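You operate a simulated robot arm through the tools that you are given. There is no shell and no other tool. Be economical: measure what you need, move in short steps, check, and stop when the job is done.

You are at the controls of a simulated robot arm. One attempt, no reset.

JOB
The spout has dripped: shut the black valve and scrub the limescale off the shelf.
Fine: move the cup to the shelf's end first; pad back, cup under the spout again.

It is judged by the outcome, as a careful person would: the job done as asked, and still so three seconds after it is handed in. It fails if anything else is knocked over, pushed out of place, dropped, spilled or broken.

ROBOT AND FRAMES
A 7-joint arm with a two-finger parallel gripper, fixed in place. Base frame: the origin is at the foot of the arm, x ahead of it, y to its left, z up. Lengths are in mm, angles in degrees, forces in N, time in s.
Its first joint turns from -166.0 to 166.0 degrees. Payload 4.4 kg.
Tool frame: the origin (TCP) lies between the finger pads and is the grasp point; the fingertips stand 23 mm ahead of it; z points along the fingers, y is the line along which they close. The gripper opens to 94 mm. The fingers are 38 mm wide and 10 mm thick; the gripper's body (54 by 96 mm) begins 39 mm behind the TCP.
Orientation is that of the tool frame in the base frame, as a unit quaternion [w, x, y, z]. With the fingers straight down and closing along the base's y, the tool's x points along the base's -x, its y along +y and its z along -z.

CONTROLS
- The arm moves only by the tool move_arm. Its argument "targets" is a list of rows, each a list of 7 numbers: the shift along the base's x, y, z in m, then the turn, a rotation vector about the base's x, y, z in degrees, then the opening, from 0 (shut) to 1 (fully open). In form: [[tx, ty, tz, rx, ry, rz, hand], ...]. A call has 1 to 8 rows; each row shifts and turns the commanded pose from where the row before left it. Rows are played at 5 a second. More than 50 mm and 8.6 degrees between two rows, or a gripper value outside its range, and nothing of the call is played. Where a pose cannot be reached the arm comes as near as it can. A force on the tool above 90 N (or 10 N above the force at the start of the call, whichever is more), or a blocked arm, ends the call early, and 0.2 s more pass. The fingers move at their own pace (about 72 mm/s each) and stop on an object; they squeeze with about 31 N. The grip force told is the motor's: it shows also when the fingers shut on nothing. Time passes only in rows, and 0.2 s behind the last, so rows that do not move let the fingers close. It gives the time, the measured TCP pose, the force on the tool (base axes), the opening and the grip force at its end, in the units of the frame above (readings bear some noise).
- Cameras (640 x 400 px; columns grow to the right, rows downward): "scene" is fixed at [219.9, -500.5, 1271.5]; the picture's right is [0.80, -0.60, 0.00], its down [-0.19, -0.25, -0.95] and it looks along [0.57, 0.76, -0.32] (base axes); focal length 225 px, centre (320, 200). "wrist" rides on the gripper at [86, 16, -74] in the tool frame; the picture's right is [-0.18, 0.98, 0.00], its down [-0.58, -0.11, -0.81] and it looks along [-0.79, -0.15, 0.59] (tool axes); focal length 243 px, centre (320, 200). There is no depth. A picture from a camera that has moved, and an enlarged one, comes with that camera's place and axes in the base frame and with its lens.
- snapshot(camera): a new picture of that camera. It takes no simulated time.
- inspect(camera, box): a new picture of the part [left, top, right, bottom] of that camera's present view, enlarged. It takes no simulated time.
- hand_in(): hands the job in; it is judged then, once.

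Go step by step. Nothing tells you positions but the pictures and the camera data: compare them with the known pose of the tool, close in by small moves and look again before you grip or let go. The budget is 120 turns and 64 pictures, counting those below and the enlarged ones. Unless the task says otherwise, let go and move clear before handing in, and close with one line.

The tools are called after "Request:" by a JSON object that holds its "method" and its "body". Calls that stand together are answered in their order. move_arm: Moves the arm, as the interface text tells. Its arguments: {"type":"object","properties":{"targets":{"type":"array","items":{"type":"array","items":{"type":"number"}}}},"required":["targets"]} The other tools are called the same way: snapshot (camera) takes a picture; inspect (camera, box) takes an enlarged picture of a part of a camera's view; hand_in () hands the job in.

At the start:

```text
t: 0.0
ee_pos: [757.8, -189.0, 1342.5]
ee_rot: [0.0, 0.0, 1.0, 0.0]
ft_force: [-0.1, -0.4, 0.3]
opening: 93.9
gripper_force: 0.0
```

scene: 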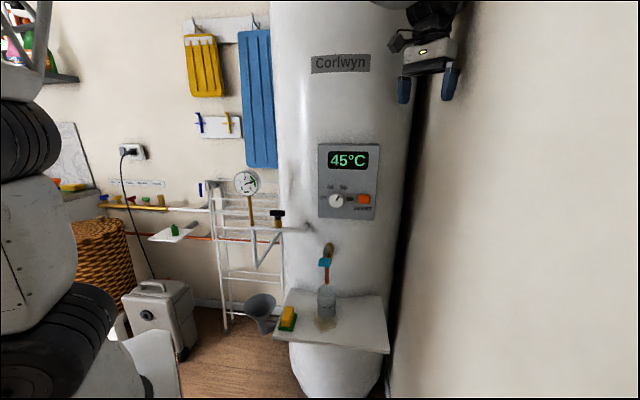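
wrist: 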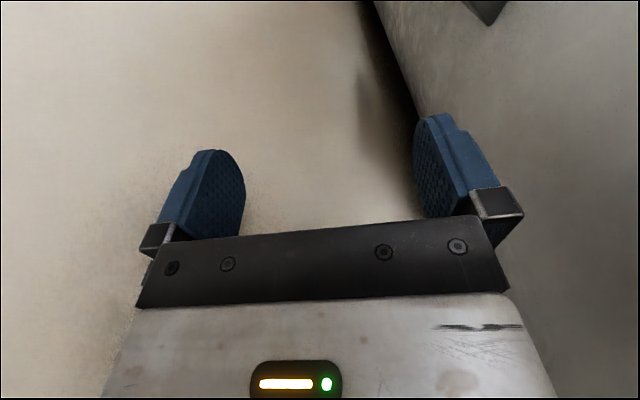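

I see a boiler with a shelf holding a cup, a yellow/green pad and a stain, plus several valves around. I'll enlarge the shelf and the valve areas first.

Request:
{"method": "inspect", "body": {"camera": "scene", "box": [240, 220, 400, 370]}}

Request:
{"method": "inspect", "body": {"camera": "scene", "box": [190, 160, 350, 290]}}

```text
2.67 times, centred on (320, 295) of scene
camera zoom: at [219.9, -500.5, 1271.5], right [0.8, -0.6, 0.0], down [-0.19, -0.25, -0.95], along [0.57, 0.76, -0.32], focal length 600 px, centre (320, -53)
```

zoom: 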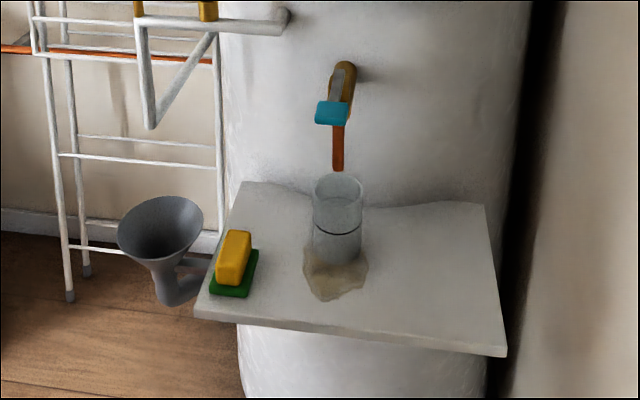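

```text
3.08 times, centred on (270, 225) of scene
camera zoom: at [219.9, -500.5, 1271.5], right [0.8, -0.6, 0.0], down [-0.19, -0.25, -0.95], along [0.57, 0.76, -0.32], focal length 692 px, centre (474, 123)
```

zoom: 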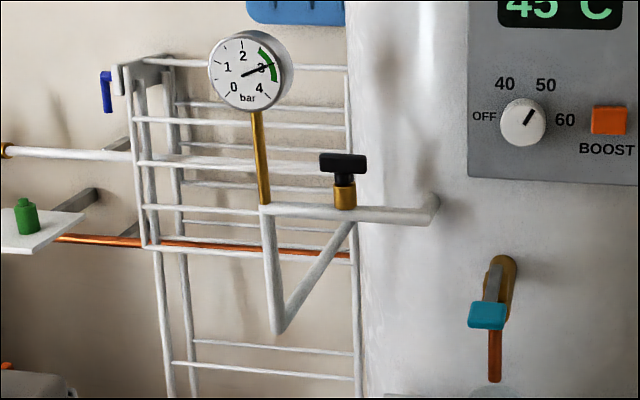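

The black T-handle sits on a pipe near roughly (527, 152, 985), lined up with the pipe and so open. The shelf is at about z 680, turned 45°, with the cup near (580, -53) and the pad near (460, -10). I'll check the gripper's shape, then move back for a wrist view.

Request:
{"method": "inspect", "body": {"camera": "scene", "box": [370, 0, 490, 110]}}

Request:
{"method": "move_arm", "body": {"targets": [[-0.05, 0, 0, 0, 0, 0, 1], [-0.05, 0, 0, 0, 0, 5, 1], [-0.05, 0, 0, 0, 0, 8, 1], [-0.05, 0, 0, 0, 0, 8, 1], [-0.05, 0, 0, 0, 0, 8, 1], [-0.05, 0, 0, 0, 0, 8, 1], [-0.05, 0, 0, 0, 0, 8, 1], [-0.03, 0.03, 0, 0, 0, 0, 1]]}}

```text
3.64 times, centred on (430, 55) of scene
camera zoom: at [219.9, -500.5, 1271.5], right [0.8, -0.6, 0.0], down [-0.19, -0.25, -0.95], along [0.57, 0.76, -0.32], focal length 818 px, centre (-80, 727)
```

zoom: 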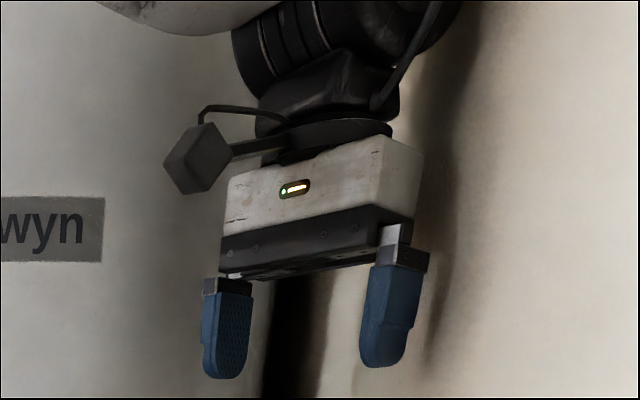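

```text
t: 1.8
ee_pos: [377.2, -158.3, 1341.2]
ee_rot: [-0.001, -0.383, 0.924, 0.001]
ft_force: [0.0, 0.5, 0.1]
opening: 94.0
gripper_force: 0.0
```

The camera is a solid block beside the gripper, so it needs clearance too. I'm now yawed 45° to face the boiler and will drop down for a view of the valve.

Request:
{"method": "move_arm", "body": {"targets": [[-0.01, 0.02, -0.045, 0, 0, 0, 1], [-0.01, 0.02, -0.045, 0, 0, 0, 1], [-0.01, 0.02, -0.045, 0, 0, 0, 1], [-0.01, 0.02, -0.045, 0, 0, 0, 1], [-0.01, 0.02, -0.045, 0, 0, 0, 1], [0, 0, -0.02, 0, 0, 0, 1]]}}

Request:
{"method": "snapshot", "body": {"camera": "wrist"}}

```text
refused: row 1 steps farther than a row can; nothing moved
```

```text
58 pictures are left
camera wrist: at [305.2, -208.8, 1414.7], right [-0.57, 0.82, 0.0], down [0.49, 0.33, 0.81], along [0.66, 0.46, -0.59], focal length 243 px, centre (320, 200)
```

wrist: 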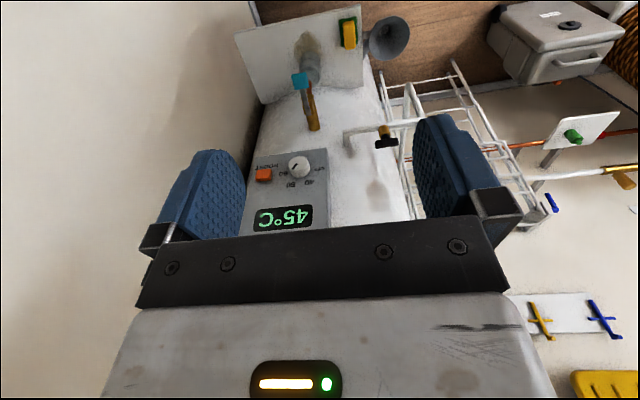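

The wrist picture is upside down and shows the shelf, spout and valve well. I'll enlarge it to triangulate.

Request:
{"method": "inspect", "body": {"camera": "wrist", "box": [230, 0, 430, 160]}}

```text
2.50 times, centred on (330, 80) of wrist
camera zoom: at [305.2, -208.8, 1414.7], right [-0.57, 0.82, 0.0], down [0.49, 0.33, 0.81], along [0.66, 0.46, -0.59], focal length 606 px, centre (295, 500)
```

zoom: 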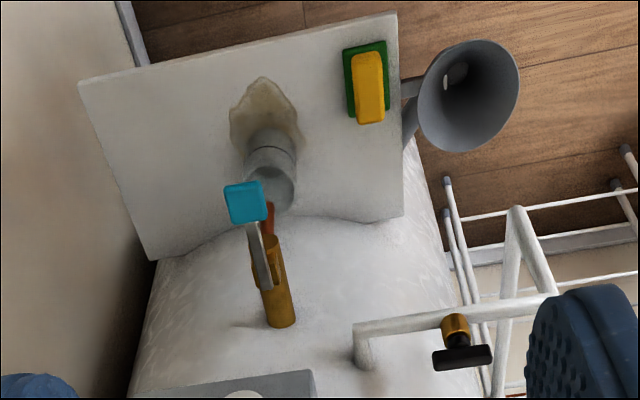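

The valve triangulates to about (514, 119, 995), with its bar along the pipe in direction (0.7, -0.7). I'll swing over above it while yawing +90°, so the fingers straddle the bar and a clockwise turn keeps the camera block clear of the boiler.

Request:
{"method": "move_arm", "body": {"targets": [[0.0125, 0.025, -0.015, 0, 0, 8.5, 1], [0.0125, 0.025, -0.015, 0, 0, 8.5, 1], [0.0125, 0.025, -0.015, 0, 0, 8.5, 1], [0.0125, 0.025, -0.015, 0, 0, 8.5, 1], [0.0125, 0.025, -0.015, 0, 0, 8.5, 1], [0.0125, 0.025, -0.015, 0, 0, 8.5, 1]]}}

```text
t: 3.2
ee_pos: [453.3, -8.2, 1253.3]
ee_rot: [0.0, 0.744, -0.668, -0.001]
ft_force: [-0.1, -0.5, 0.0]
opening: 94.1
gripper_force: 0.1
```

The yaw tracks well, so I'll continue towards a spot above the valve.

Request:
{"method": "move_arm", "body": {"targets": [[0.01, 0.022, -0.016, 0, 0, 8, 1], [0.01, 0.022, -0.016, 0, 0, 8, 1], [0.01, 0.022, -0.016, 0, 0, 8, 1], [0.01, 0.022, -0.016, 0, 0, 8, 1], [0.01, 0.022, -0.016, 0, 0, 7, 1]]}}

Request:
{"method": "snapshot", "body": {"camera": "wrist"}}

Request:
{"method": "snapshot", "body": {"camera": "scene"}}

```text
t: 4.4
ee_pos: [503.4, 100.8, 1172.2]
ee_rot: [0.0, 0.924, -0.382, 0.0]
ft_force: [-0.6, -0.4, 0.0]
opening: 94.1
gripper_force: 0.1
```

```text
56 pictures are left
camera wrist: at [552.7, 28.0, 1245.7], right [-0.82, -0.57, 0.0], down [-0.34, 0.49, 0.81], along [-0.46, 0.66, -0.59], focal length 243 px, centre (320, 200)
```

wrist: 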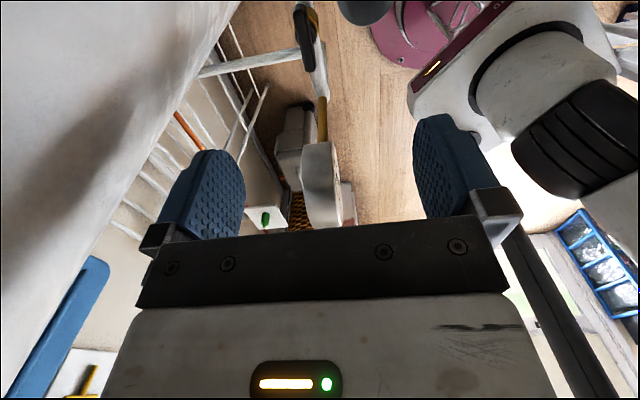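

```text
55 pictures are left
```

scene: 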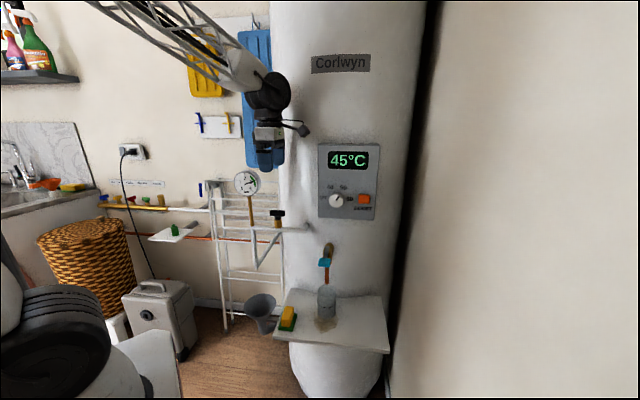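

The black bar is at the top of the wrist view, with the gauge behind it. I'll enlarge that part to refine the valve position.

Request:
{"method": "inspect", "body": {"camera": "wrist", "box": [240, 0, 400, 100]}}

Request:
{"method": "inspect", "body": {"camera": "scene", "box": [200, 130, 360, 230]}}

```text
4.00 times, centred on (320, 50) of wrist
camera zoom: at [552.7, 28.0, 1245.7], right [-0.82, -0.57, 0.0], down [-0.34, 0.49, 0.81], along [-0.46, 0.66, -0.59], focal length 970 px, centre (320, 800)
```

zoom: 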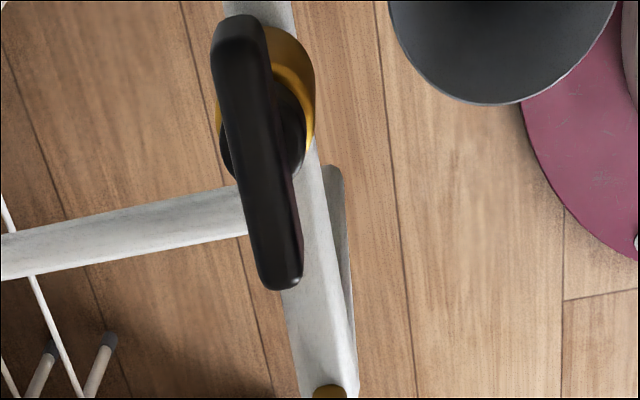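

```text
4.00 times, centred on (280, 180) of scene
camera zoom: at [219.9, -500.5, 1271.5], right [0.8, -0.6, 0.0], down [-0.19, -0.25, -0.95], along [0.57, 0.76, -0.32], focal length 900 px, centre (480, 280)
```

zoom: 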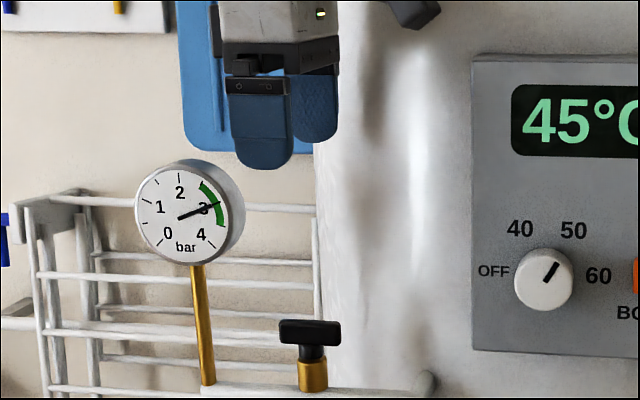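

The valve bar centre refines to about (511.5, 112, 999). The gauge rim is only about 50 mm from the valve axis, so I'll lean the tool 25° away from it before gripping. I'll tilt and descend partway first.

Request:
{"method": "move_arm", "body": {"targets": [[0.002, 0.003, -0.02, 5.9, 5.9, 0, 1], [0.002, 0.003, -0.02, 5.9, 5.9, 0, 1], [0.002, 0.003, -0.02, 5.9, 5.9, 0, 1], [0.002, 0.002, -0.03, 0, 0, 0, 1]]}}

Request:
{"method": "inspect", "body": {"camera": "scene", "box": [200, 110, 360, 240]}}

Request:
{"method": "snapshot", "body": {"camera": "wrist"}}

```text
t: 5.4
ee_pos: [507.6, 112.8, 1088.5]
ee_rot: [-0.086, 0.901, -0.374, -0.201]
ft_force: [-49.6, 19.7, 4.4]
opening: 94.0
gripper_force: 0.0
stopped in row 4: the force on the tool passed its limit (the readings are from after the stop); the commanded pose is now the measured one
```

```text
3.08 times, centred on (280, 175) of scene
camera zoom: at [219.9, -500.5, 1271.5], right [0.8, -0.6, 0.0], down [-0.19, -0.25, -0.95], along [0.57, 0.76, -0.32], focal length 692 px, centre (443, 277)
```

zoom: 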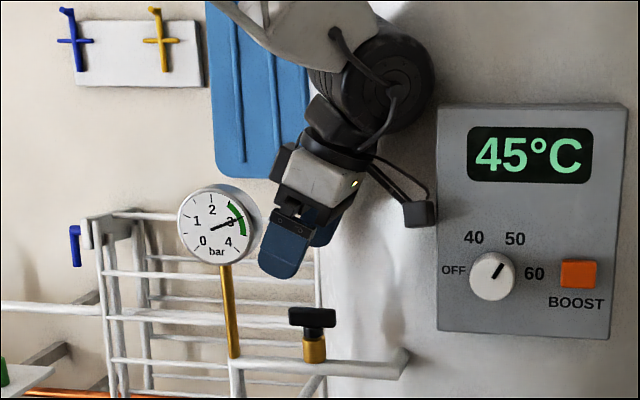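

```text
51 pictures are left
camera wrist: at [573.2, 23.7, 1118.3], right [-0.81, -0.58, 0.08], down [-0.05, 0.21, 0.98], along [-0.58, 0.79, -0.2], focal length 243 px, centre (320, 200)
```

wrist: 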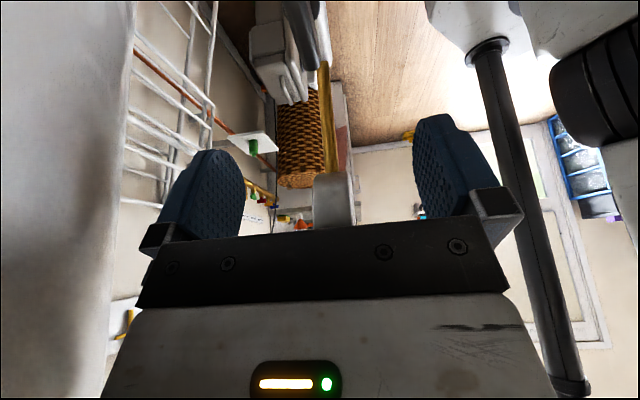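

The camera block touched the control panel's edge, so leaning towards it is out. I'll untilt and back off. The new plan is to use the fingers as a loose wrench, going in vertically and adding lean only as the turn carries the camera away from the panel.

Request:
{"method": "move_arm", "body": {"targets": [[-0.004, 0.0, 0.005, -5.9, -5.9, 0, 1], [-0.002, 0, 0.005, -5.9, -5.9, 0, 1], [0, 0, 0.005, -5.9, -5.9, 0, 1], [0, 0, 0.0, 0, 0, 0, 1]]}}

Request:
{"method": "inspect", "body": {"camera": "scene", "box": [200, 110, 360, 240]}}

```text
t: 6.4
ee_pos: [502.8, 113.0, 1103.3]
ee_rot: [-0.001, 0.924, -0.383, 0.001]
ft_force: [-0.2, 0.0, 0.3]
opening: 93.8
gripper_force: 0.1
```

```text
3.08 times, centred on (280, 175) of scene
camera zoom: at [219.9, -500.5, 1271.5], right [0.8, -0.6, 0.0], down [-0.19, -0.25, -0.95], along [0.57, 0.76, -0.32], focal length 692 px, centre (443, 277)
```

zoom: 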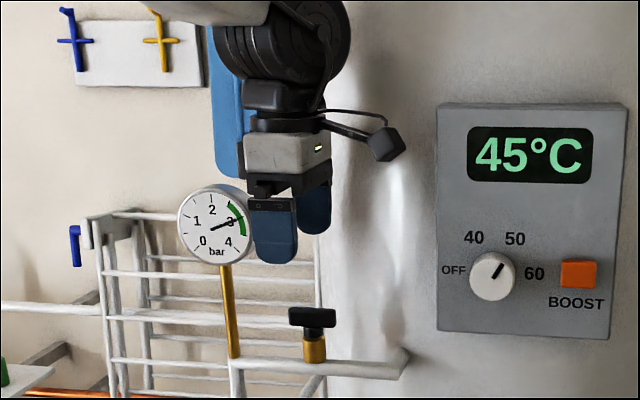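

Clear again. I'll shift over the bar, narrow the fingers to about 33 mm and go down to just above it.

Request:
{"method": "move_arm", "body": {"targets": [[0.0087, -0.001, -0.01, 0, 0, 0, 0.35], [0, 0, -0.02, 0, 0, 0, 0.35], [0, 0, -0.02, 0, 0, 0, 0.35], [0, 0, -0.018, 0, 0, 0, 0.35]]}}

Request:
{"method": "inspect", "body": {"camera": "scene", "box": [230, 140, 330, 240]}}

Request:
{"method": "snapshot", "body": {"camera": "wrist"}}

```text
t: 7.4
ee_pos: [512.6, 110.8, 1037.3]
ee_rot: [-0.002, 0.924, -0.383, 0.0]
ft_force: [16.2, -16.1, 14.4]
opening: 32.8
gripper_force: 0.1
```

```text
4.00 times, centred on (280, 190) of scene
camera zoom: at [219.9, -500.5, 1271.5], right [0.8, -0.6, 0.0], down [-0.19, -0.25, -0.95], along [0.57, 0.76, -0.32], focal length 900 px, centre (480, 240)
```

zoom: 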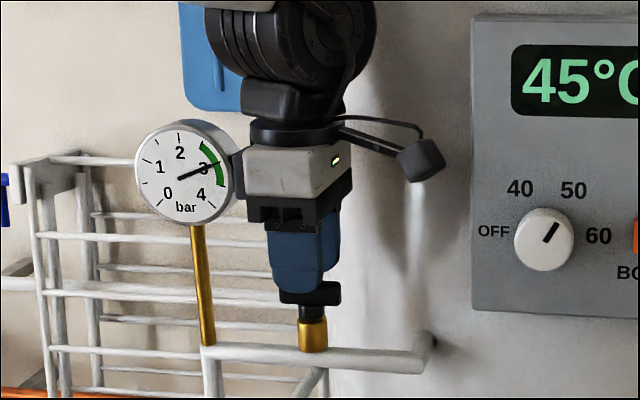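

```text
48 pictures are left
camera wrist: at [561.7, 37.8, 1110.5], right [-0.83, -0.56, 0.0], down [-0.34, 0.49, 0.81], along [-0.45, 0.67, -0.59], focal length 243 px, centre (320, 200)
```

wrist: 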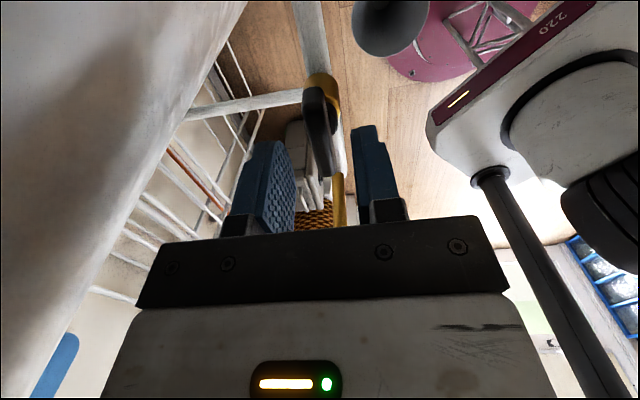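

A box on the gripper's other side is lightly touching the gauge. I'll shift 8 mm away from the gauge, where the bar still lies between the fingers, and check the force.

Request:
{"method": "move_arm", "body": {"targets": [[0.004, -0.004, 0, 0, 0, 0, 0.35], [0.002, -0.002, 0, 0, 0, 0, 0.35], [0, 0, 0, 0, 0, 0, 0.35]]}}

Request:
{"method": "inspect", "body": {"camera": "scene", "box": [230, 140, 330, 240]}}

```text
t: 8.2
ee_pos: [517.1, 106.8, 1035.5]
ee_rot: [-0.001, 0.924, -0.383, 0.0]
ft_force: [0.5, 0.4, -0.2]
opening: 32.9
gripper_force: 0.0
```

```text
4.00 times, centred on (280, 190) of scene
camera zoom: at [219.9, -500.5, 1271.5], right [0.8, -0.6, 0.0], down [-0.19, -0.25, -0.95], along [0.57, 0.76, -0.32], focal length 900 px, centre (480, 240)
```

zoom: 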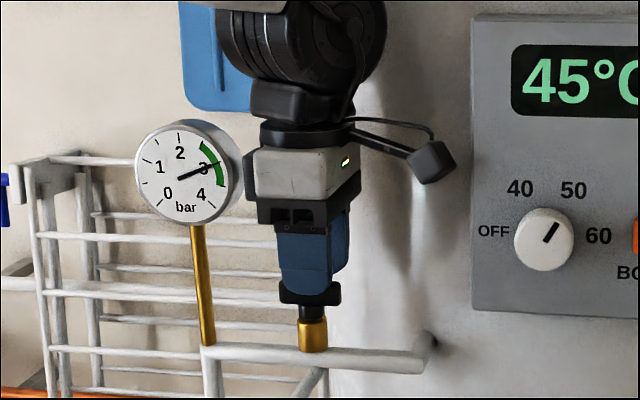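

The contact is gone and the gauge is undisturbed. Next I go down so the pads straddle the bar.

Request:
{"method": "move_arm", "body": {"targets": [[0.001, -0.001, -0.012, 0, 0, 0, 0.35], [0.0, 0, -0.012, 0, 0, 0, 0.35], [0, 0, 0, 0, 0, 0, 0.22], [0, 0, 0, 0, 0, 0, 0.22]]}}

Request:
{"method": "inspect", "body": {"camera": "scene", "box": [230, 140, 330, 240]}}

Request:
{"method": "inspect", "body": {"camera": "wrist", "box": [220, 60, 420, 240]}}

```text
t: 9.2
ee_pos: [517.8, 104.2, 1012.3]
ee_rot: [-0.001, 0.924, -0.382, 0.0]
ft_force: [-0.7, -0.8, 0.6]
opening: 20.8
gripper_force: 0.0
```

```text
4.00 times, centred on (280, 190) of scene
camera zoom: at [219.9, -500.5, 1271.5], right [0.8, -0.6, 0.0], down [-0.19, -0.25, -0.95], along [0.57, 0.76, -0.32], focal length 900 px, centre (480, 240)
```

zoom: 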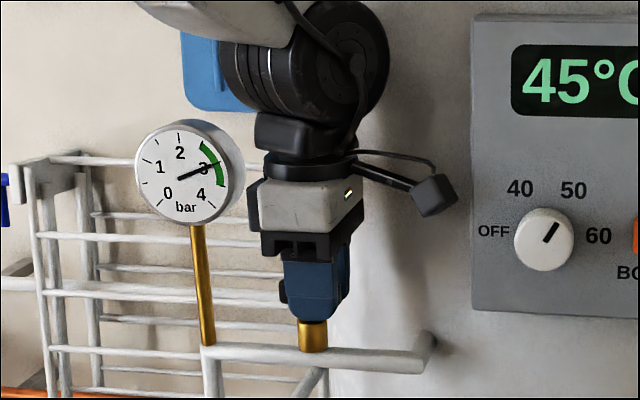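

```text
2.22 times, centred on (320, 150) of wrist
camera zoom: at [567.7, 31.4, 1085.2], right [-0.83, -0.56, 0.0], down [-0.33, 0.49, 0.81], along [-0.45, 0.67, -0.59], focal length 539 px, centre (320, 311)
```

zoom: 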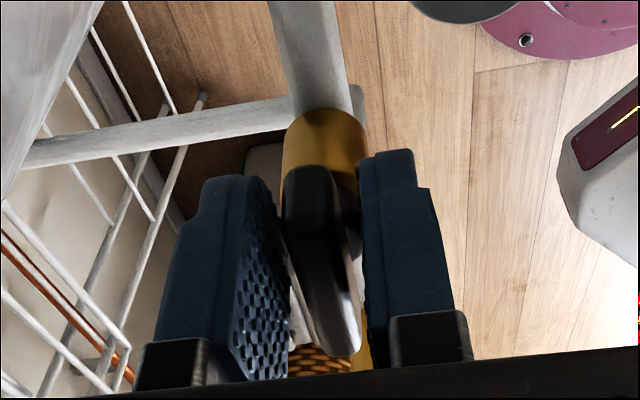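

The bar sits between the pads. I'll begin the clockwise turn with a first 24°.

Request:
{"method": "move_arm", "body": {"targets": [[-0.001, -0.0007, 0, 0, 0, -8, 0.22], [-0.0012, -0.0007, 0, 0, 0, -8, 0.22], [-0.0013, -0.0008, 0, 0, 0, -8, 0.22]]}}

Request:
{"method": "inspect", "body": {"camera": "scene", "box": [230, 140, 330, 240]}}

```text
t: 10.0
ee_pos: [514.6, 102.4, 1012.4]
ee_rot: [-0.002, 0.824, -0.567, 0.0]
ft_force: [2.2, -0.1, -0.8]
opening: 21.5
gripper_force: 0.3
```

```text
4.00 times, centred on (280, 190) of scene
camera zoom: at [219.9, -500.5, 1271.5], right [0.8, -0.6, 0.0], down [-0.19, -0.25, -0.95], along [0.57, 0.76, -0.32], focal length 900 px, centre (480, 240)
```

zoom: 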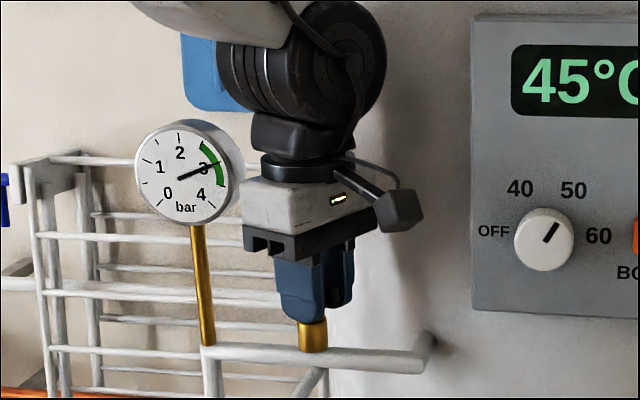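

It's turning smoothly with little force. I'll go on, adding lean away from the gauge.

Request:
{"method": "move_arm", "body": {"targets": [[-0.0012, -0.0003, 0, 3.8, 1.2, -7, 0.22], [-0.0012, -0.0002, 0, 3.9, 0.7, -7, 0.22], [-0.0012, -0.0002, 0.001, 4, 0.2, -7, 0.22]]}}

Request:
{"method": "inspect", "body": {"camera": "scene", "box": [230, 140, 330, 240]}}

```text
t: 10.8
ee_pos: [511.5, 101.2, 1013.0]
ee_rot: [0.076, -0.703, 0.704, 0.073]
ft_force: [3.3, 0.5, -0.5]
opening: 22.3
gripper_force: 1.4
```

```text
4.00 times, centred on (280, 190) of scene
camera zoom: at [219.9, -500.5, 1271.5], right [0.8, -0.6, 0.0], down [-0.19, -0.25, -0.95], along [0.57, 0.76, -0.32], focal length 900 px, centre (480, 240)
```

zoom: 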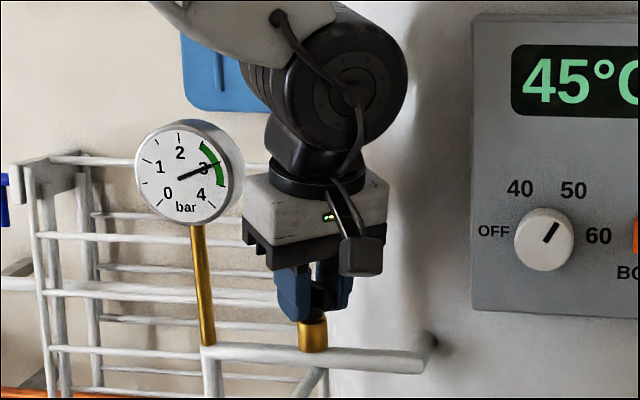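

Request:
{"method": "move_arm", "body": {"targets": [[-0.0012, 0.0001, 0.001, 4, -0.2, -7, 0.22], [-0.0012, 0.0002, 0.001, 3.9, -0.7, -7, 0.22], [-0.0012, 0.0004, 0.001, 3.8, -1.2, -7, 0.22]]}}

Request:
{"method": "inspect", "body": {"camera": "scene", "box": [230, 140, 330, 240]}}

```text
t: 11.6
ee_pos: [507.2, 101.7, 1016.4]
ee_rot: [0.172, -0.554, 0.806, 0.117]
ft_force: [3.6, -2.5, 0.1]
opening: 22.6
gripper_force: 2.5
```

```text
4.00 times, centred on (280, 190) of scene
camera zoom: at [219.9, -500.5, 1271.5], right [0.8, -0.6, 0.0], down [-0.19, -0.25, -0.95], along [0.57, 0.76, -0.32], focal length 900 px, centre (480, 240)
```

zoom: 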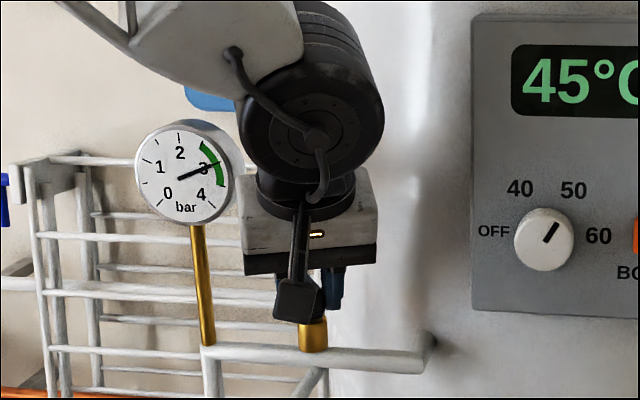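

Request:
{"method": "move_arm", "body": {"targets": [[-0.001, 0.0005, 0, 1.7, -1, -7, 0.22], [-0.001, 0.0006, 0, 1.6, -1.2, -7, 0.22], [-0.0008, 0.0007, 0, 0, 0, -7, 0.22], [-0.0005, 0.0007, 0, 0, 0, -6, 0.22]]}}

Request:
{"method": "snapshot", "body": {"camera": "wrist"}}

Request:
{"method": "inspect", "body": {"camera": "scene", "box": [230, 140, 330, 240]}}

```text
t: 12.6
ee_pos: [505.0, 104.8, 1015.3]
ee_rot: [0.228, -0.347, 0.906, 0.082]
ft_force: [2.6, -2.0, 2.4]
opening: 22.5
gripper_force: 1.7
```

```text
41 pictures are left
camera wrist: at [410.7, 42.6, 1040.3], right [-0.53, 0.84, 0.08], down [0.17, 0.02, 0.99], along [0.83, 0.54, -0.15], focal length 243 px, centre (320, 200)
```

wrist: 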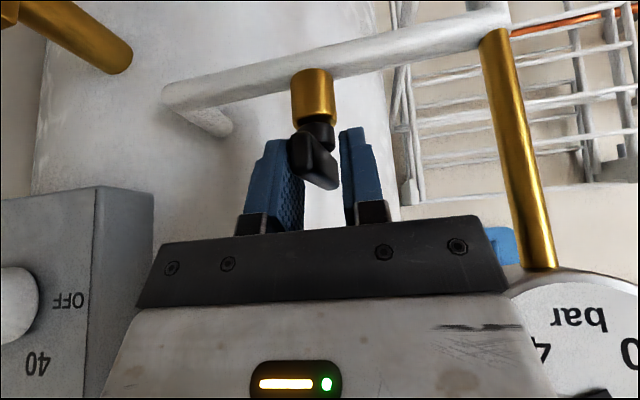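

```text
4.00 times, centred on (280, 190) of scene
camera zoom: at [219.9, -500.5, 1271.5], right [0.8, -0.6, 0.0], down [-0.19, -0.25, -0.95], along [0.57, 0.76, -0.32], focal length 900 px, centre (480, 240)
```

zoom: 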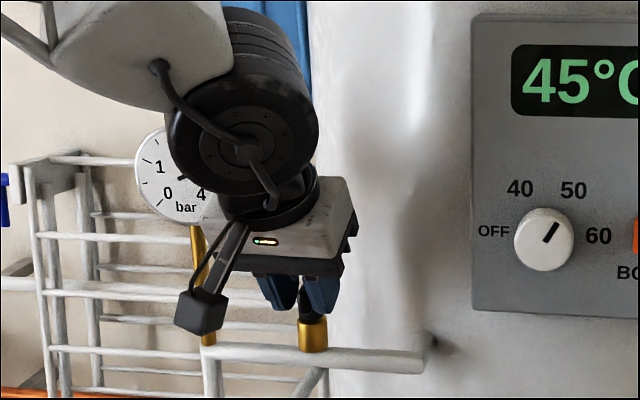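

The tool has turned about 93° but the bar lags slightly in the slack. I'll close the fingers gently so the pads align it.

Request:
{"method": "move_arm", "body": {"targets": [[0, 0, 0, 0, 0, 1, 0.14], [0, 0, 0, 0, 0, 0, 0.1], [0, 0, 0, 0, 0, 0, 0.05]]}}

Request:
{"method": "inspect", "body": {"camera": "wrist", "box": [220, 50, 420, 230]}}

```text
t: 13.4
ee_pos: [505.1, 103.8, 1016.4]
ee_rot: [0.226, -0.356, 0.903, 0.085]
ft_force: [22.3, -30.9, -4.3]
opening: 21.2
gripper_force: 19.3
```

```text
2.22 times, centred on (320, 140) of wrist
camera zoom: at [412.2, 40.5, 1040.3], right [-0.55, 0.83, 0.08], down [0.17, 0.02, 0.99], along [0.82, 0.55, -0.15], focal length 539 px, centre (320, 333)
```

zoom: 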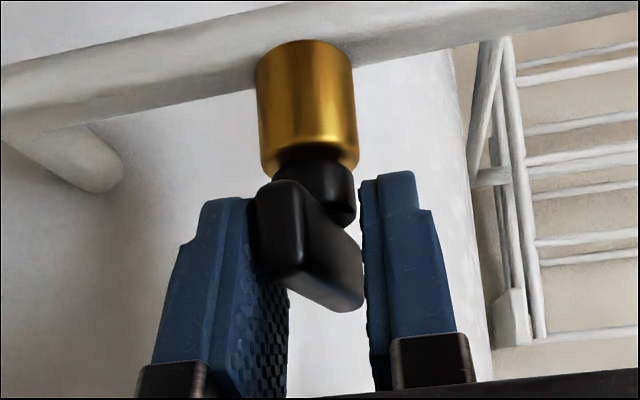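

The bar is at about 75°, lagging because of the slack, and it's now wedged between the pads. I'll rotate the tool about 16° further to carry it to a full 90°.

Request:
{"method": "move_arm", "body": {"targets": [[0, 0, 0, 0, 0, 0, 0.22], [-0.0007, 0.001, 0, 0, 0, -6, 0.22], [-0.0007, 0.001, 0, 0, 0, -6, 0.22], [-0.0007, 0.001, 0, 0, 0, -5, 0.22]]}}

Request:
{"method": "inspect", "body": {"camera": "wrist", "box": [220, 50, 420, 230]}}

```text
t: 14.1
ee_pos: [502.4, 103.3, 1015.2]
ee_rot: [0.229, -0.306, 0.921, 0.071]
ft_force: [-8.8, -53.8, 6.4]
opening: 21.0
gripper_force: 0.1
stopped in row 3: the force on the tool passed its limit (the readings are from after the stop); the commanded pose is now the measured one
```

```text
2.22 times, centred on (320, 140) of wrist
camera zoom: at [403.7, 49.3, 1039.8], right [-0.46, 0.89, 0.08], down [0.17, 0.0, 0.99], along [0.87, 0.46, -0.15], focal length 539 px, centre (320, 333)
```

zoom: 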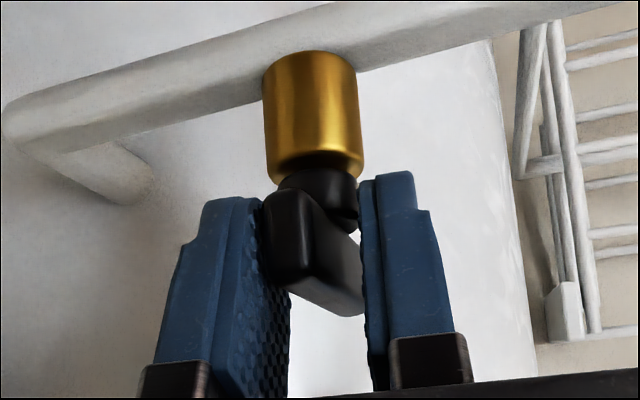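

Request:
{"method": "inspect", "body": {"camera": "scene", "box": [220, 110, 340, 230]}}

Request:
{"method": "snapshot", "body": {"camera": "wrist"}}

```text
3.33 times, centred on (280, 170) of scene
camera zoom: at [219.9, -500.5, 1271.5], right [0.8, -0.6, 0.0], down [-0.19, -0.25, -0.95], along [0.57, 0.76, -0.32], focal length 750 px, centre (453, 300)
```

zoom: 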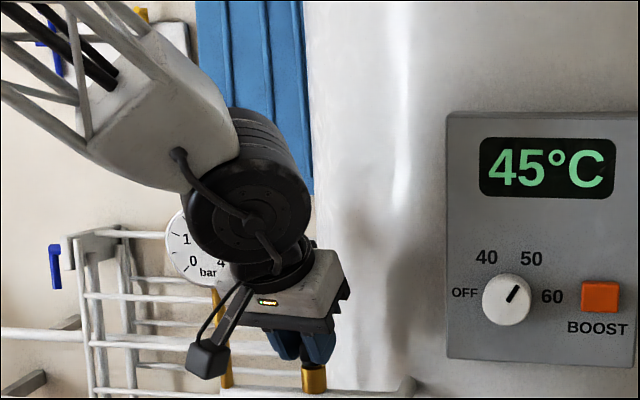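

```text
36 pictures are left
camera wrist: at [403.7, 49.3, 1039.8], right [-0.46, 0.89, 0.08], down [0.17, 0.0, 0.99], along [0.87, 0.46, -0.15], focal length 243 px, centre (320, 200)
```

wrist: 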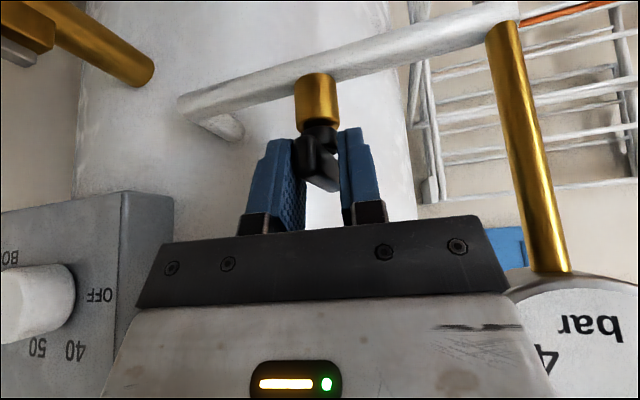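

The fingertips appear to be wedging on the stem's neck below the bar, which is now at about 80°. I'll raise 6 mm, unwind the yaw a little, then close on the bar alone so the pads square it up.

Request:
{"method": "move_arm", "body": {"targets": [[0, 0, 0.0, 0, 0, 0, 0.28], [0.001, 0, 0.004, 0, 0, 2, 0.28], [0.001, 0.0, 0.003, 0, 0, 2, 0.28], [0, 0, 0, 0, 0, 0, 0.28]]}}

Request:
{"method": "inspect", "body": {"camera": "wrist", "box": [220, 50, 420, 230]}}

```text
t: 15.1
ee_pos: [505.0, 103.2, 1021.9]
ee_rot: [0.228, -0.34, 0.909, 0.079]
ft_force: [5.4, -28.7, -27.5]
opening: 26.3
gripper_force: 0.1
```

```text
2.22 times, centred on (320, 140) of wrist
camera zoom: at [410.0, 43.5, 1046.3], right [-0.52, 0.85, 0.08], down [0.17, 0.02, 0.99], along [0.84, 0.53, -0.15], focal length 539 px, centre (320, 333)
```

zoom: 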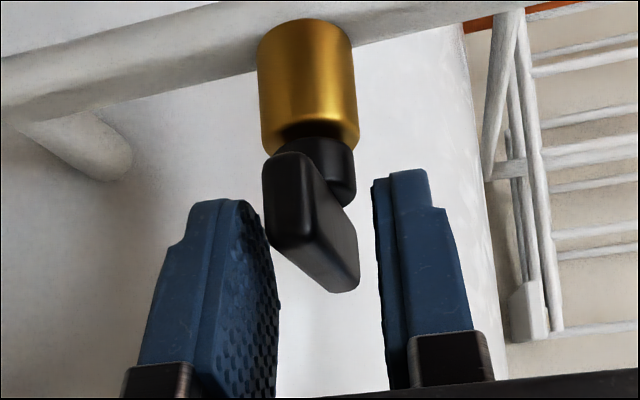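

There's still about 30 N with the bar free, so the gripper body must be touching the gauge. I'll retreat straight back from the boiler and come again with much more lean, gripping the bar's near end from the front.

Request:
{"method": "move_arm", "body": {"targets": [[-0.004, -0.005, -0.001, 0, 0, 0, 0.28], [-0.01, -0.01, 0, 0, 0, 0, 0.28], [-0.02, -0.02, 0, 0, 0, 0, 0.28], [-0.02, -0.02, 0, 0, 0, 0, 0.28]]}}

Request:
{"method": "snapshot", "body": {"camera": "wrist"}}

Request:
{"method": "inspect", "body": {"camera": "scene", "box": [200, 130, 340, 270]}}

```text
t: 16.1
ee_pos: [450.5, 48.5, 1020.6]
ee_rot: [0.227, -0.34, 0.909, 0.079]
ft_force: [-0.4, 0.1, -0.7]
opening: 26.4
gripper_force: 0.0
```

```text
34 pictures are left
camera wrist: at [356.2, -11.9, 1045.5], right [-0.52, 0.85, 0.08], down [0.17, 0.02, 0.99], along [0.84, 0.52, -0.15], focal length 243 px, centre (320, 200)
```

wrist: 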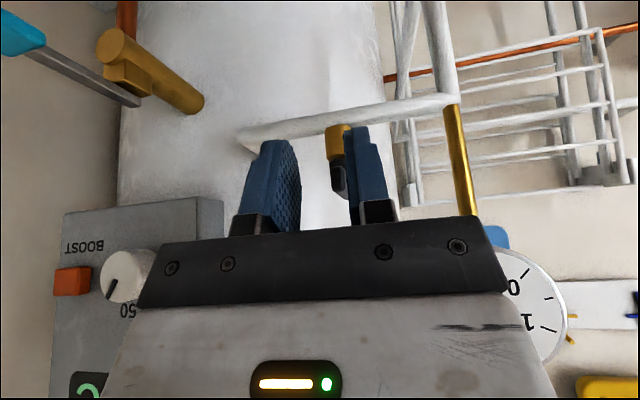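

```text
2.86 times, centred on (270, 200) of scene
camera zoom: at [219.9, -500.5, 1271.5], right [0.8, -0.6, 0.0], down [-0.19, -0.25, -0.95], along [0.57, 0.76, -0.32], focal length 643 px, centre (463, 200)
```

zoom: 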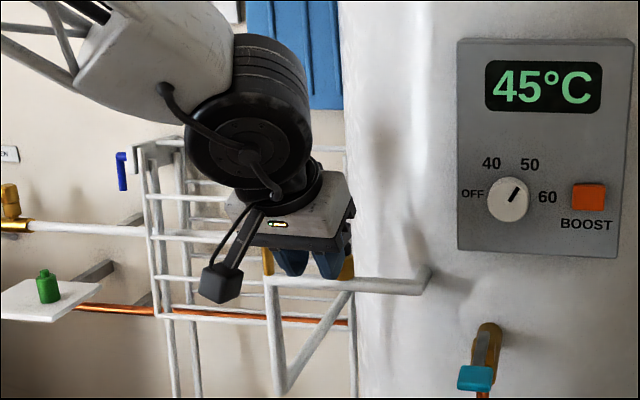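

Everything looks undisturbed. Now I'll lean the tool about 60° so it points forward and down, squared to the boiler.

Request:
{"method": "move_arm", "body": {"targets": [[0, 0, 0, 5.25, -6.04, 0, 0.4], [0, 0, 0, 5.25, -6.04, 0, 0.4], [0, 0, 0, 5.25, -6.04, 0, 0.4], [0, 0, -0.005, 5.25, -6.04, 0, 0.4], [0, 0, -0.01, 0, 0, 4, 0.4]]}}

Request:
{"method": "snapshot", "body": {"camera": "wrist"}}

```text
t: 17.3
ee_pos: [451.3, 48.7, 1006.9]
ee_rot: [0.463, -0.33, 0.801, 0.186]
ft_force: [-0.3, 0.2, 0.1]
opening: 37.5
gripper_force: 0.0
```

```text
32 pictures are left
camera wrist: at [362.8, -15.5, 967.8], right [-0.62, 0.77, 0.15], down [-0.22, -0.36, 0.91], along [0.75, 0.53, 0.39], focal length 243 px, centre (320, 200)
```

wrist: 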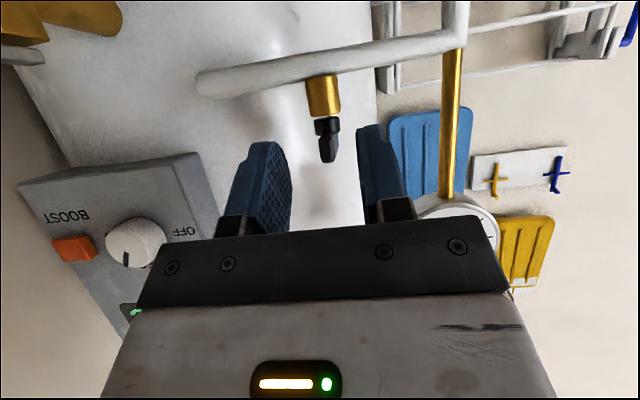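

The bar's near end is in plain view between the fingers, at about (494, 92, 1003). I'll advance so the pads straddle it.

Request:
{"method": "move_arm", "body": {"targets": [[0.013, 0.013, 0, 0, 0, 0, 0.4], [0.013, 0.013, -0.001, 0, 0, 0, 0.4], [0.012, 0.014, -0.001, 0, 0, 0, 0.4], [0, 0, 0, 0, 0, 0, 0.3]]}}

Request:
{"method": "inspect", "body": {"camera": "wrist", "box": [220, 50, 420, 230]}}

```text
t: 18.3
ee_pos: [488.6, 89.4, 1003.9]
ee_rot: [0.461, -0.331, 0.802, 0.186]
ft_force: [0.1, 0.1, 0.7]
opening: 28.3
gripper_force: 0.1
```

```text
2.22 times, centred on (320, 140) of wrist
camera zoom: at [400.5, 25.0, 965.4], right [-0.62, 0.77, 0.15], down [-0.22, -0.36, 0.91], along [0.75, 0.53, 0.39], focal length 539 px, centre (320, 333)
```

zoom: 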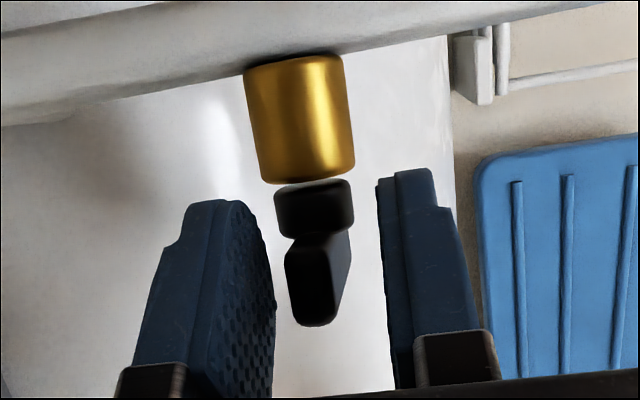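

The pads flank the bar's end with no contact force. Closing on it now.

Request:
{"method": "move_arm", "body": {"targets": [[0, 0, 0, 0, 0, 0, 0.2], [0, 0, 0, 0, 0, 0, 0.1], [0, 0, 0, 0, 0, 0, 0.1]]}}

Request:
{"method": "inspect", "body": {"camera": "wrist", "box": [220, 50, 420, 230]}}

```text
t: 19.1
ee_pos: [487.7, 88.4, 1003.8]
ee_rot: [0.463, -0.329, 0.802, 0.185]
ft_force: [9.9, -9.6, -2.0]
opening: 15.6
gripper_force: 6.7
```

```text
2.22 times, centred on (320, 140) of wrist
camera zoom: at [400.5, 24.8, 965.4], right [-0.62, 0.77, 0.15], down [-0.22, -0.36, 0.91], along [0.75, 0.53, 0.39], focal length 539 px, centre (320, 333)
```

zoom: 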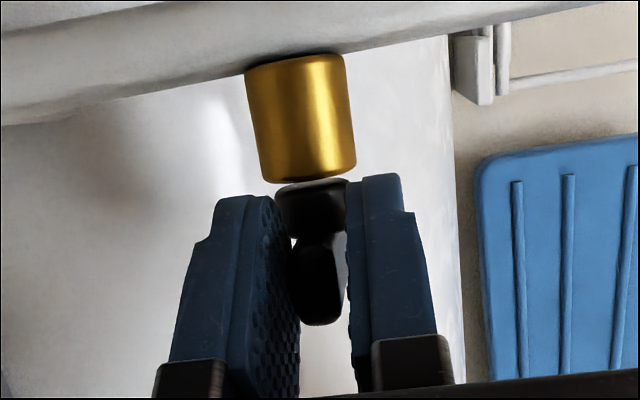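

Request:
{"method": "move_arm", "body": {"targets": [[-0.0018, 0.0018, 0, 0, 0, -2, 0.1], [-0.0018, 0.0018, 0, 0, 0, -2, 0.1], [-0.0018, 0.0018, 0, 0, 0, -2, 0.1]]}}

Request:
{"method": "inspect", "body": {"camera": "wrist", "box": [220, 50, 420, 230]}}

```text
t: 19.9
ee_pos: [484.9, 93.2, 1004.9]
ee_rot: [0.472, -0.288, 0.817, 0.162]
ft_force: [34.7, -20.9, -5.5]
opening: 26.4
gripper_force: 18.8
```

```text
2.22 times, centred on (320, 140) of wrist
camera zoom: at [389.6, 39.2, 966.1], right [-0.54, 0.83, 0.15], down [-0.25, -0.33, 0.91], along [0.8, 0.45, 0.39], focal length 539 px, centre (320, 333)
```

zoom: 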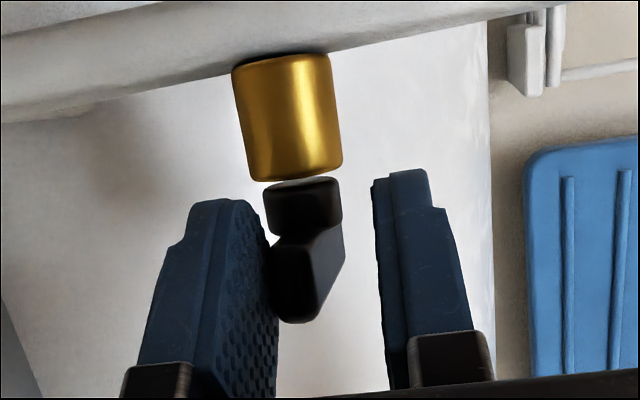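

The bar now strongly resists further turning and, measured against the stem, stands about square across the pipe (about 90°), so it's at its closed stop. I'll release and back off to verify.

Request:
{"method": "move_arm", "body": {"targets": [[0.0018, -0.0018, 0, 0, 0, 2, 0.4], [0.001, -0.001, 0, 0, 0, 2, 0.4], [-0.015, -0.015, 0, 0, 0, 0, 0.4], [-0.03, -0.03, 0, 0, 0, 0, 0.4], [-0.03, -0.03, 0, 0, 0, 0, 0.4]]}}

Request:
{"method": "inspect", "body": {"camera": "scene", "box": [220, 160, 320, 260]}}

Request:
{"method": "inspect", "body": {"camera": "wrist", "box": [220, 60, 420, 220]}}

```text
t: 21.1
ee_pos: [411.8, 18.0, 1004.8]
ee_rot: [0.466, -0.316, 0.807, 0.178]
ft_force: [-0.2, -0.8, -0.3]
opening: 37.9
gripper_force: 0.1
```

```text
4.00 times, centred on (270, 210) of scene
camera zoom: at [219.9, -500.5, 1271.5], right [0.8, -0.6, 0.0], down [-0.19, -0.25, -0.95], along [0.57, 0.76, -0.32], focal length 900 px, centre (520, 160)
```

zoom: 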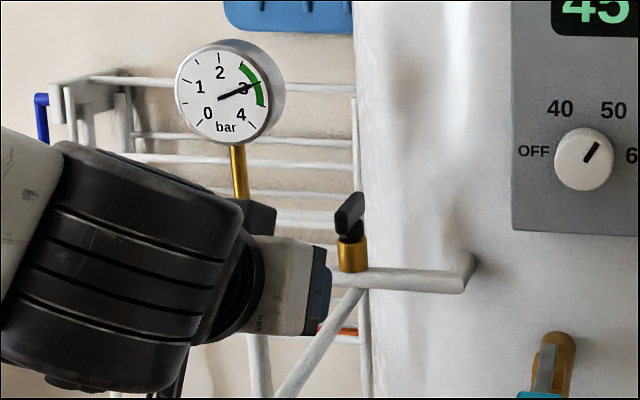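

```text
2.50 times, centred on (320, 140) of wrist
camera zoom: at [321.5, -44.5, 966.1], right [-0.6, 0.79, 0.15], down [-0.23, -0.35, 0.91], along [0.77, 0.51, 0.39], focal length 606 px, centre (320, 350)
```

zoom: 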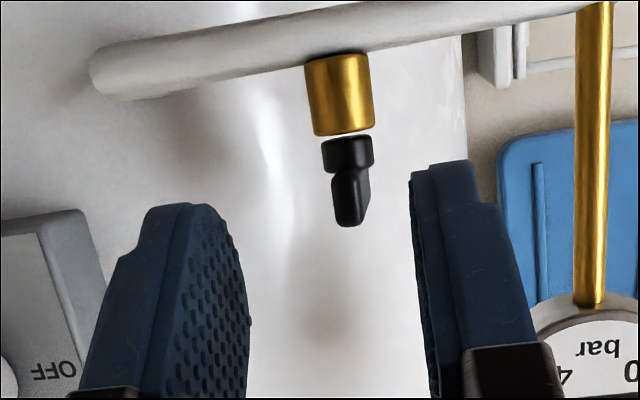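

The scene view shows the black handle crosswise to the pipe, so the valve is shut, with gauge and dial unchanged. Next is the cup: I'll move in front of the shelf for a good look.

Request:
{"method": "move_arm", "body": {"targets": [[0, -0.04, 0.0, 0, 0, 0, 0.4], [0, -0.04, -0.02, 0, 0, 0, 0.6], [0.008, -0.035, -0.03, 0, 0, 0, 1], [0.01, -0.03, -0.035, 0, 0, 0, 1], [0.01, -0.023, -0.035, 0, 0, 1, 1], [0, 0, -0.015, 0, 0, 0, 1]]}}

Request:
{"method": "snapshot", "body": {"camera": "wrist"}}

Request:
{"method": "snapshot", "body": {"camera": "scene"}}

```text
t: 22.5
ee_pos: [438.9, -150.9, 868.4]
ee_rot: [0.464, -0.322, 0.805, 0.182]
ft_force: [0.3, 0.0, -0.1]
opening: 94.2
gripper_force: 0.0
```

```text
26 pictures are left
camera wrist: at [349.8, -214.1, 830.1], right [-0.61, 0.78, 0.15], down [-0.22, -0.35, 0.91], along [0.76, 0.52, 0.39], focal length 243 px, centre (320, 200)
```

wrist: 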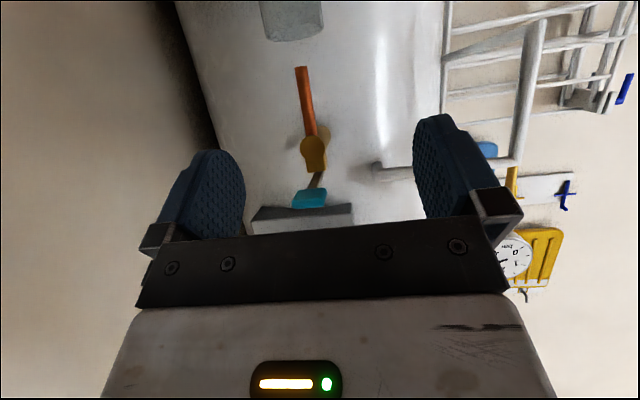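

```text
25 pictures are left
```

scene: 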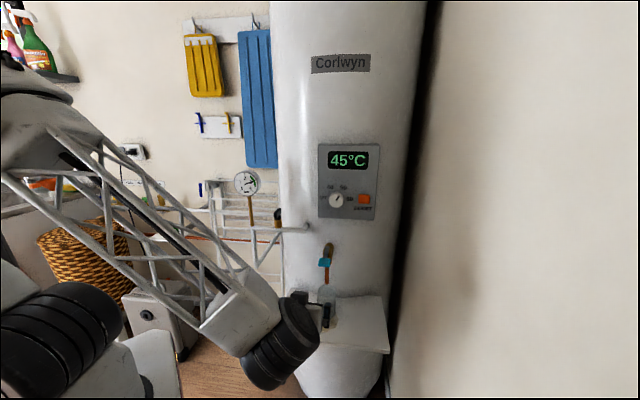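

The spout tip is at about (578, -54, 805) and the cup below it is centred near (579, -55), with its rim around z 780. I'll descend in front of the shelf to grasp height and check the alignment.

Request:
{"method": "move_arm", "body": {"targets": [[0.015, -0.005, -0.035, 0, 0, 1, 1], [0.015, 0.0, -0.035, 0, 0, 1, 1], [0.015, 0.005, -0.03, 0, 0, 0, 1], [0.012, 0.013, -0.016, 0, 0, 0, 1], [0, 0, 0, 0, 0, 0, 1]]}}

Request:
{"method": "snapshot", "body": {"camera": "wrist"}}

Request:
{"method": "inspect", "body": {"camera": "scene", "box": [240, 220, 400, 370]}}

```text
t: 23.7
ee_pos: [497.4, -138.5, 752.9]
ee_rot: [0.461, -0.337, 0.799, 0.19]
ft_force: [0.3, 0.3, -0.8]
opening: 94.2
gripper_force: 0.1
```

```text
24 pictures are left
camera wrist: at [410.1, -204.8, 714.7], right [-0.64, 0.76, 0.15], down [-0.21, -0.36, 0.91], along [0.74, 0.55, 0.39], focal length 243 px, centre (320, 200)
```

wrist: 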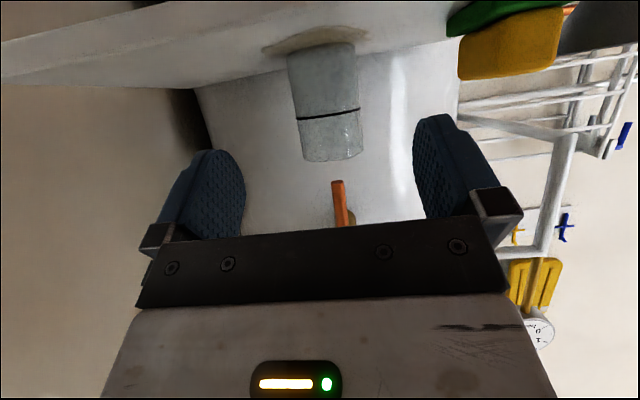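

```text
2.67 times, centred on (320, 295) of scene
camera zoom: at [219.9, -500.5, 1271.5], right [0.8, -0.6, 0.0], down [-0.19, -0.25, -0.95], along [0.57, 0.76, -0.32], focal length 600 px, centre (320, -53)
```

zoom: 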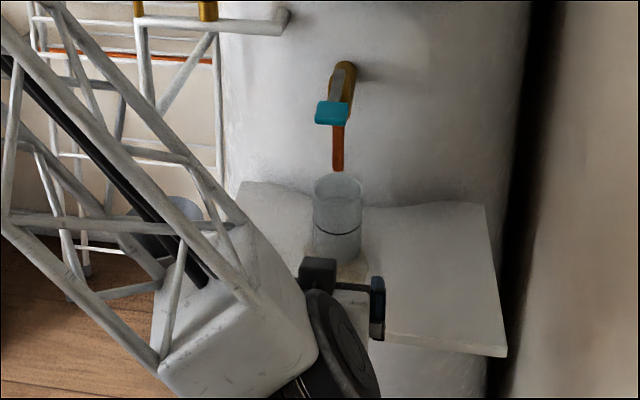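

The cup is well aligned: base at about z 682, rim about 765–775, lateral offset about 1 mm. I'll advance until the pads flank it.

Request:
{"method": "move_arm", "body": {"targets": [[0.02, 0.02, -0.003, 0, 0, 0, 1], [0.02, 0.02, -0.003, 0, 0, 0, 1], [0.018, 0.019, -0.002, 0, 0, 0, 1], [0.014, 0.014, 0, 0, 0, 0, 1], [0, 0, 0, 0, 0, 0, 1]]}}

Request:
{"method": "snapshot", "body": {"camera": "wrist"}}

```text
t: 24.9
ee_pos: [568.8, -65.5, 745.9]
ee_rot: [0.461, -0.337, 0.799, 0.191]
ft_force: [-0.2, -0.3, 0.4]
opening: 93.9
gripper_force: 0.0
```

```text
22 pictures are left
camera wrist: at [481.5, -131.5, 707.2], right [-0.64, 0.76, 0.15], down [-0.21, -0.36, 0.91], along [0.74, 0.55, 0.39], focal length 243 px, centre (320, 200)
```

wrist: 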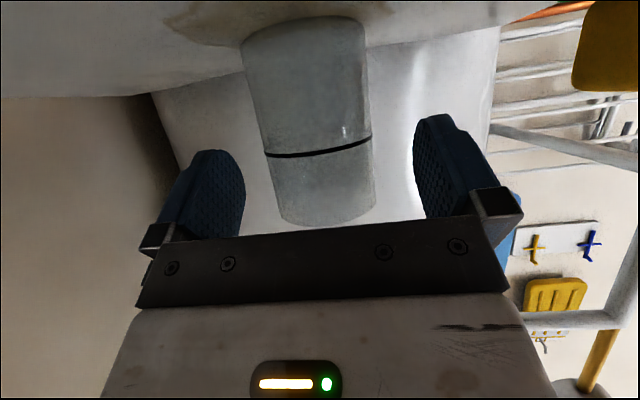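

The cup is centred between the pads, so I'll close on it.

Request:
{"method": "move_arm", "body": {"targets": [[0, 0, 0, 0, 0, 0, 0.7], [0, 0, 0, 0, 0, 0, 0.55], [0, 0, 0, 0, 0, 0, 0.45], [0, 0, 0, 0, 0, 0, 0.45]]}}

```text
t: 25.9
ee_pos: [567.4, -65.8, 746.1]
ee_rot: [0.461, -0.337, 0.799, 0.19]
ft_force: [-0.1, -0.3, 1.2]
opening: 57.6
gripper_force: 31.6
```

Held at 31 N with a 58 mm cup. I'll lift it 10 mm and move slowly along the shelf to the empty right end.

Request:
{"method": "move_arm", "body": {"targets": [[0, 0, 0.005, 0, 0, 0, 0.45], [0, 0, 0.005, 0, 0, 0, 0.45], [0.008, -0.008, 0, 0, 0, 0, 0.45], [0.012, -0.012, 0, 0, 0, 0, 0.45], [0.014, -0.014, 0, 0, 0, 0, 0.45], [0.014, -0.014, 0, 0, 0, 0, 0.45], [0.012, -0.012, 0, 0, 0, 0, 0.45], [0.008, -0.008, 0, 0, 0, 0, 0.45]]}}

Request:
{"method": "inspect", "body": {"camera": "scene", "box": [240, 220, 400, 370]}}

```text
t: 27.7
ee_pos: [636.4, -133.8, 756.3]
ee_rot: [0.461, -0.337, 0.799, 0.19]
ft_force: [0.5, -0.7, 0.0]
opening: 57.7
gripper_force: 30.7
```

```text
2.67 times, centred on (320, 295) of scene
camera zoom: at [219.9, -500.5, 1271.5], right [0.8, -0.6, 0.0], down [-0.19, -0.25, -0.95], along [0.57, 0.76, -0.32], focal length 600 px, centre (320, -53)
```

zoom: 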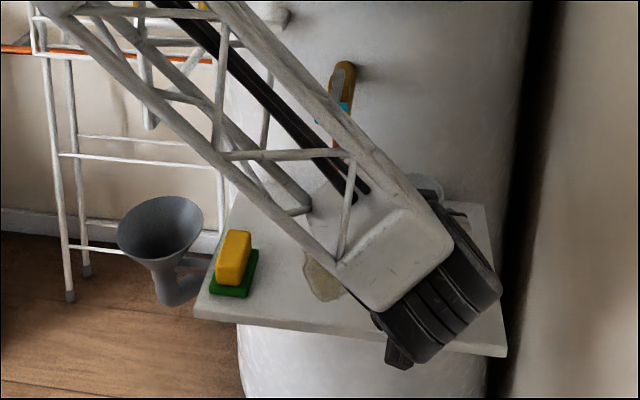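

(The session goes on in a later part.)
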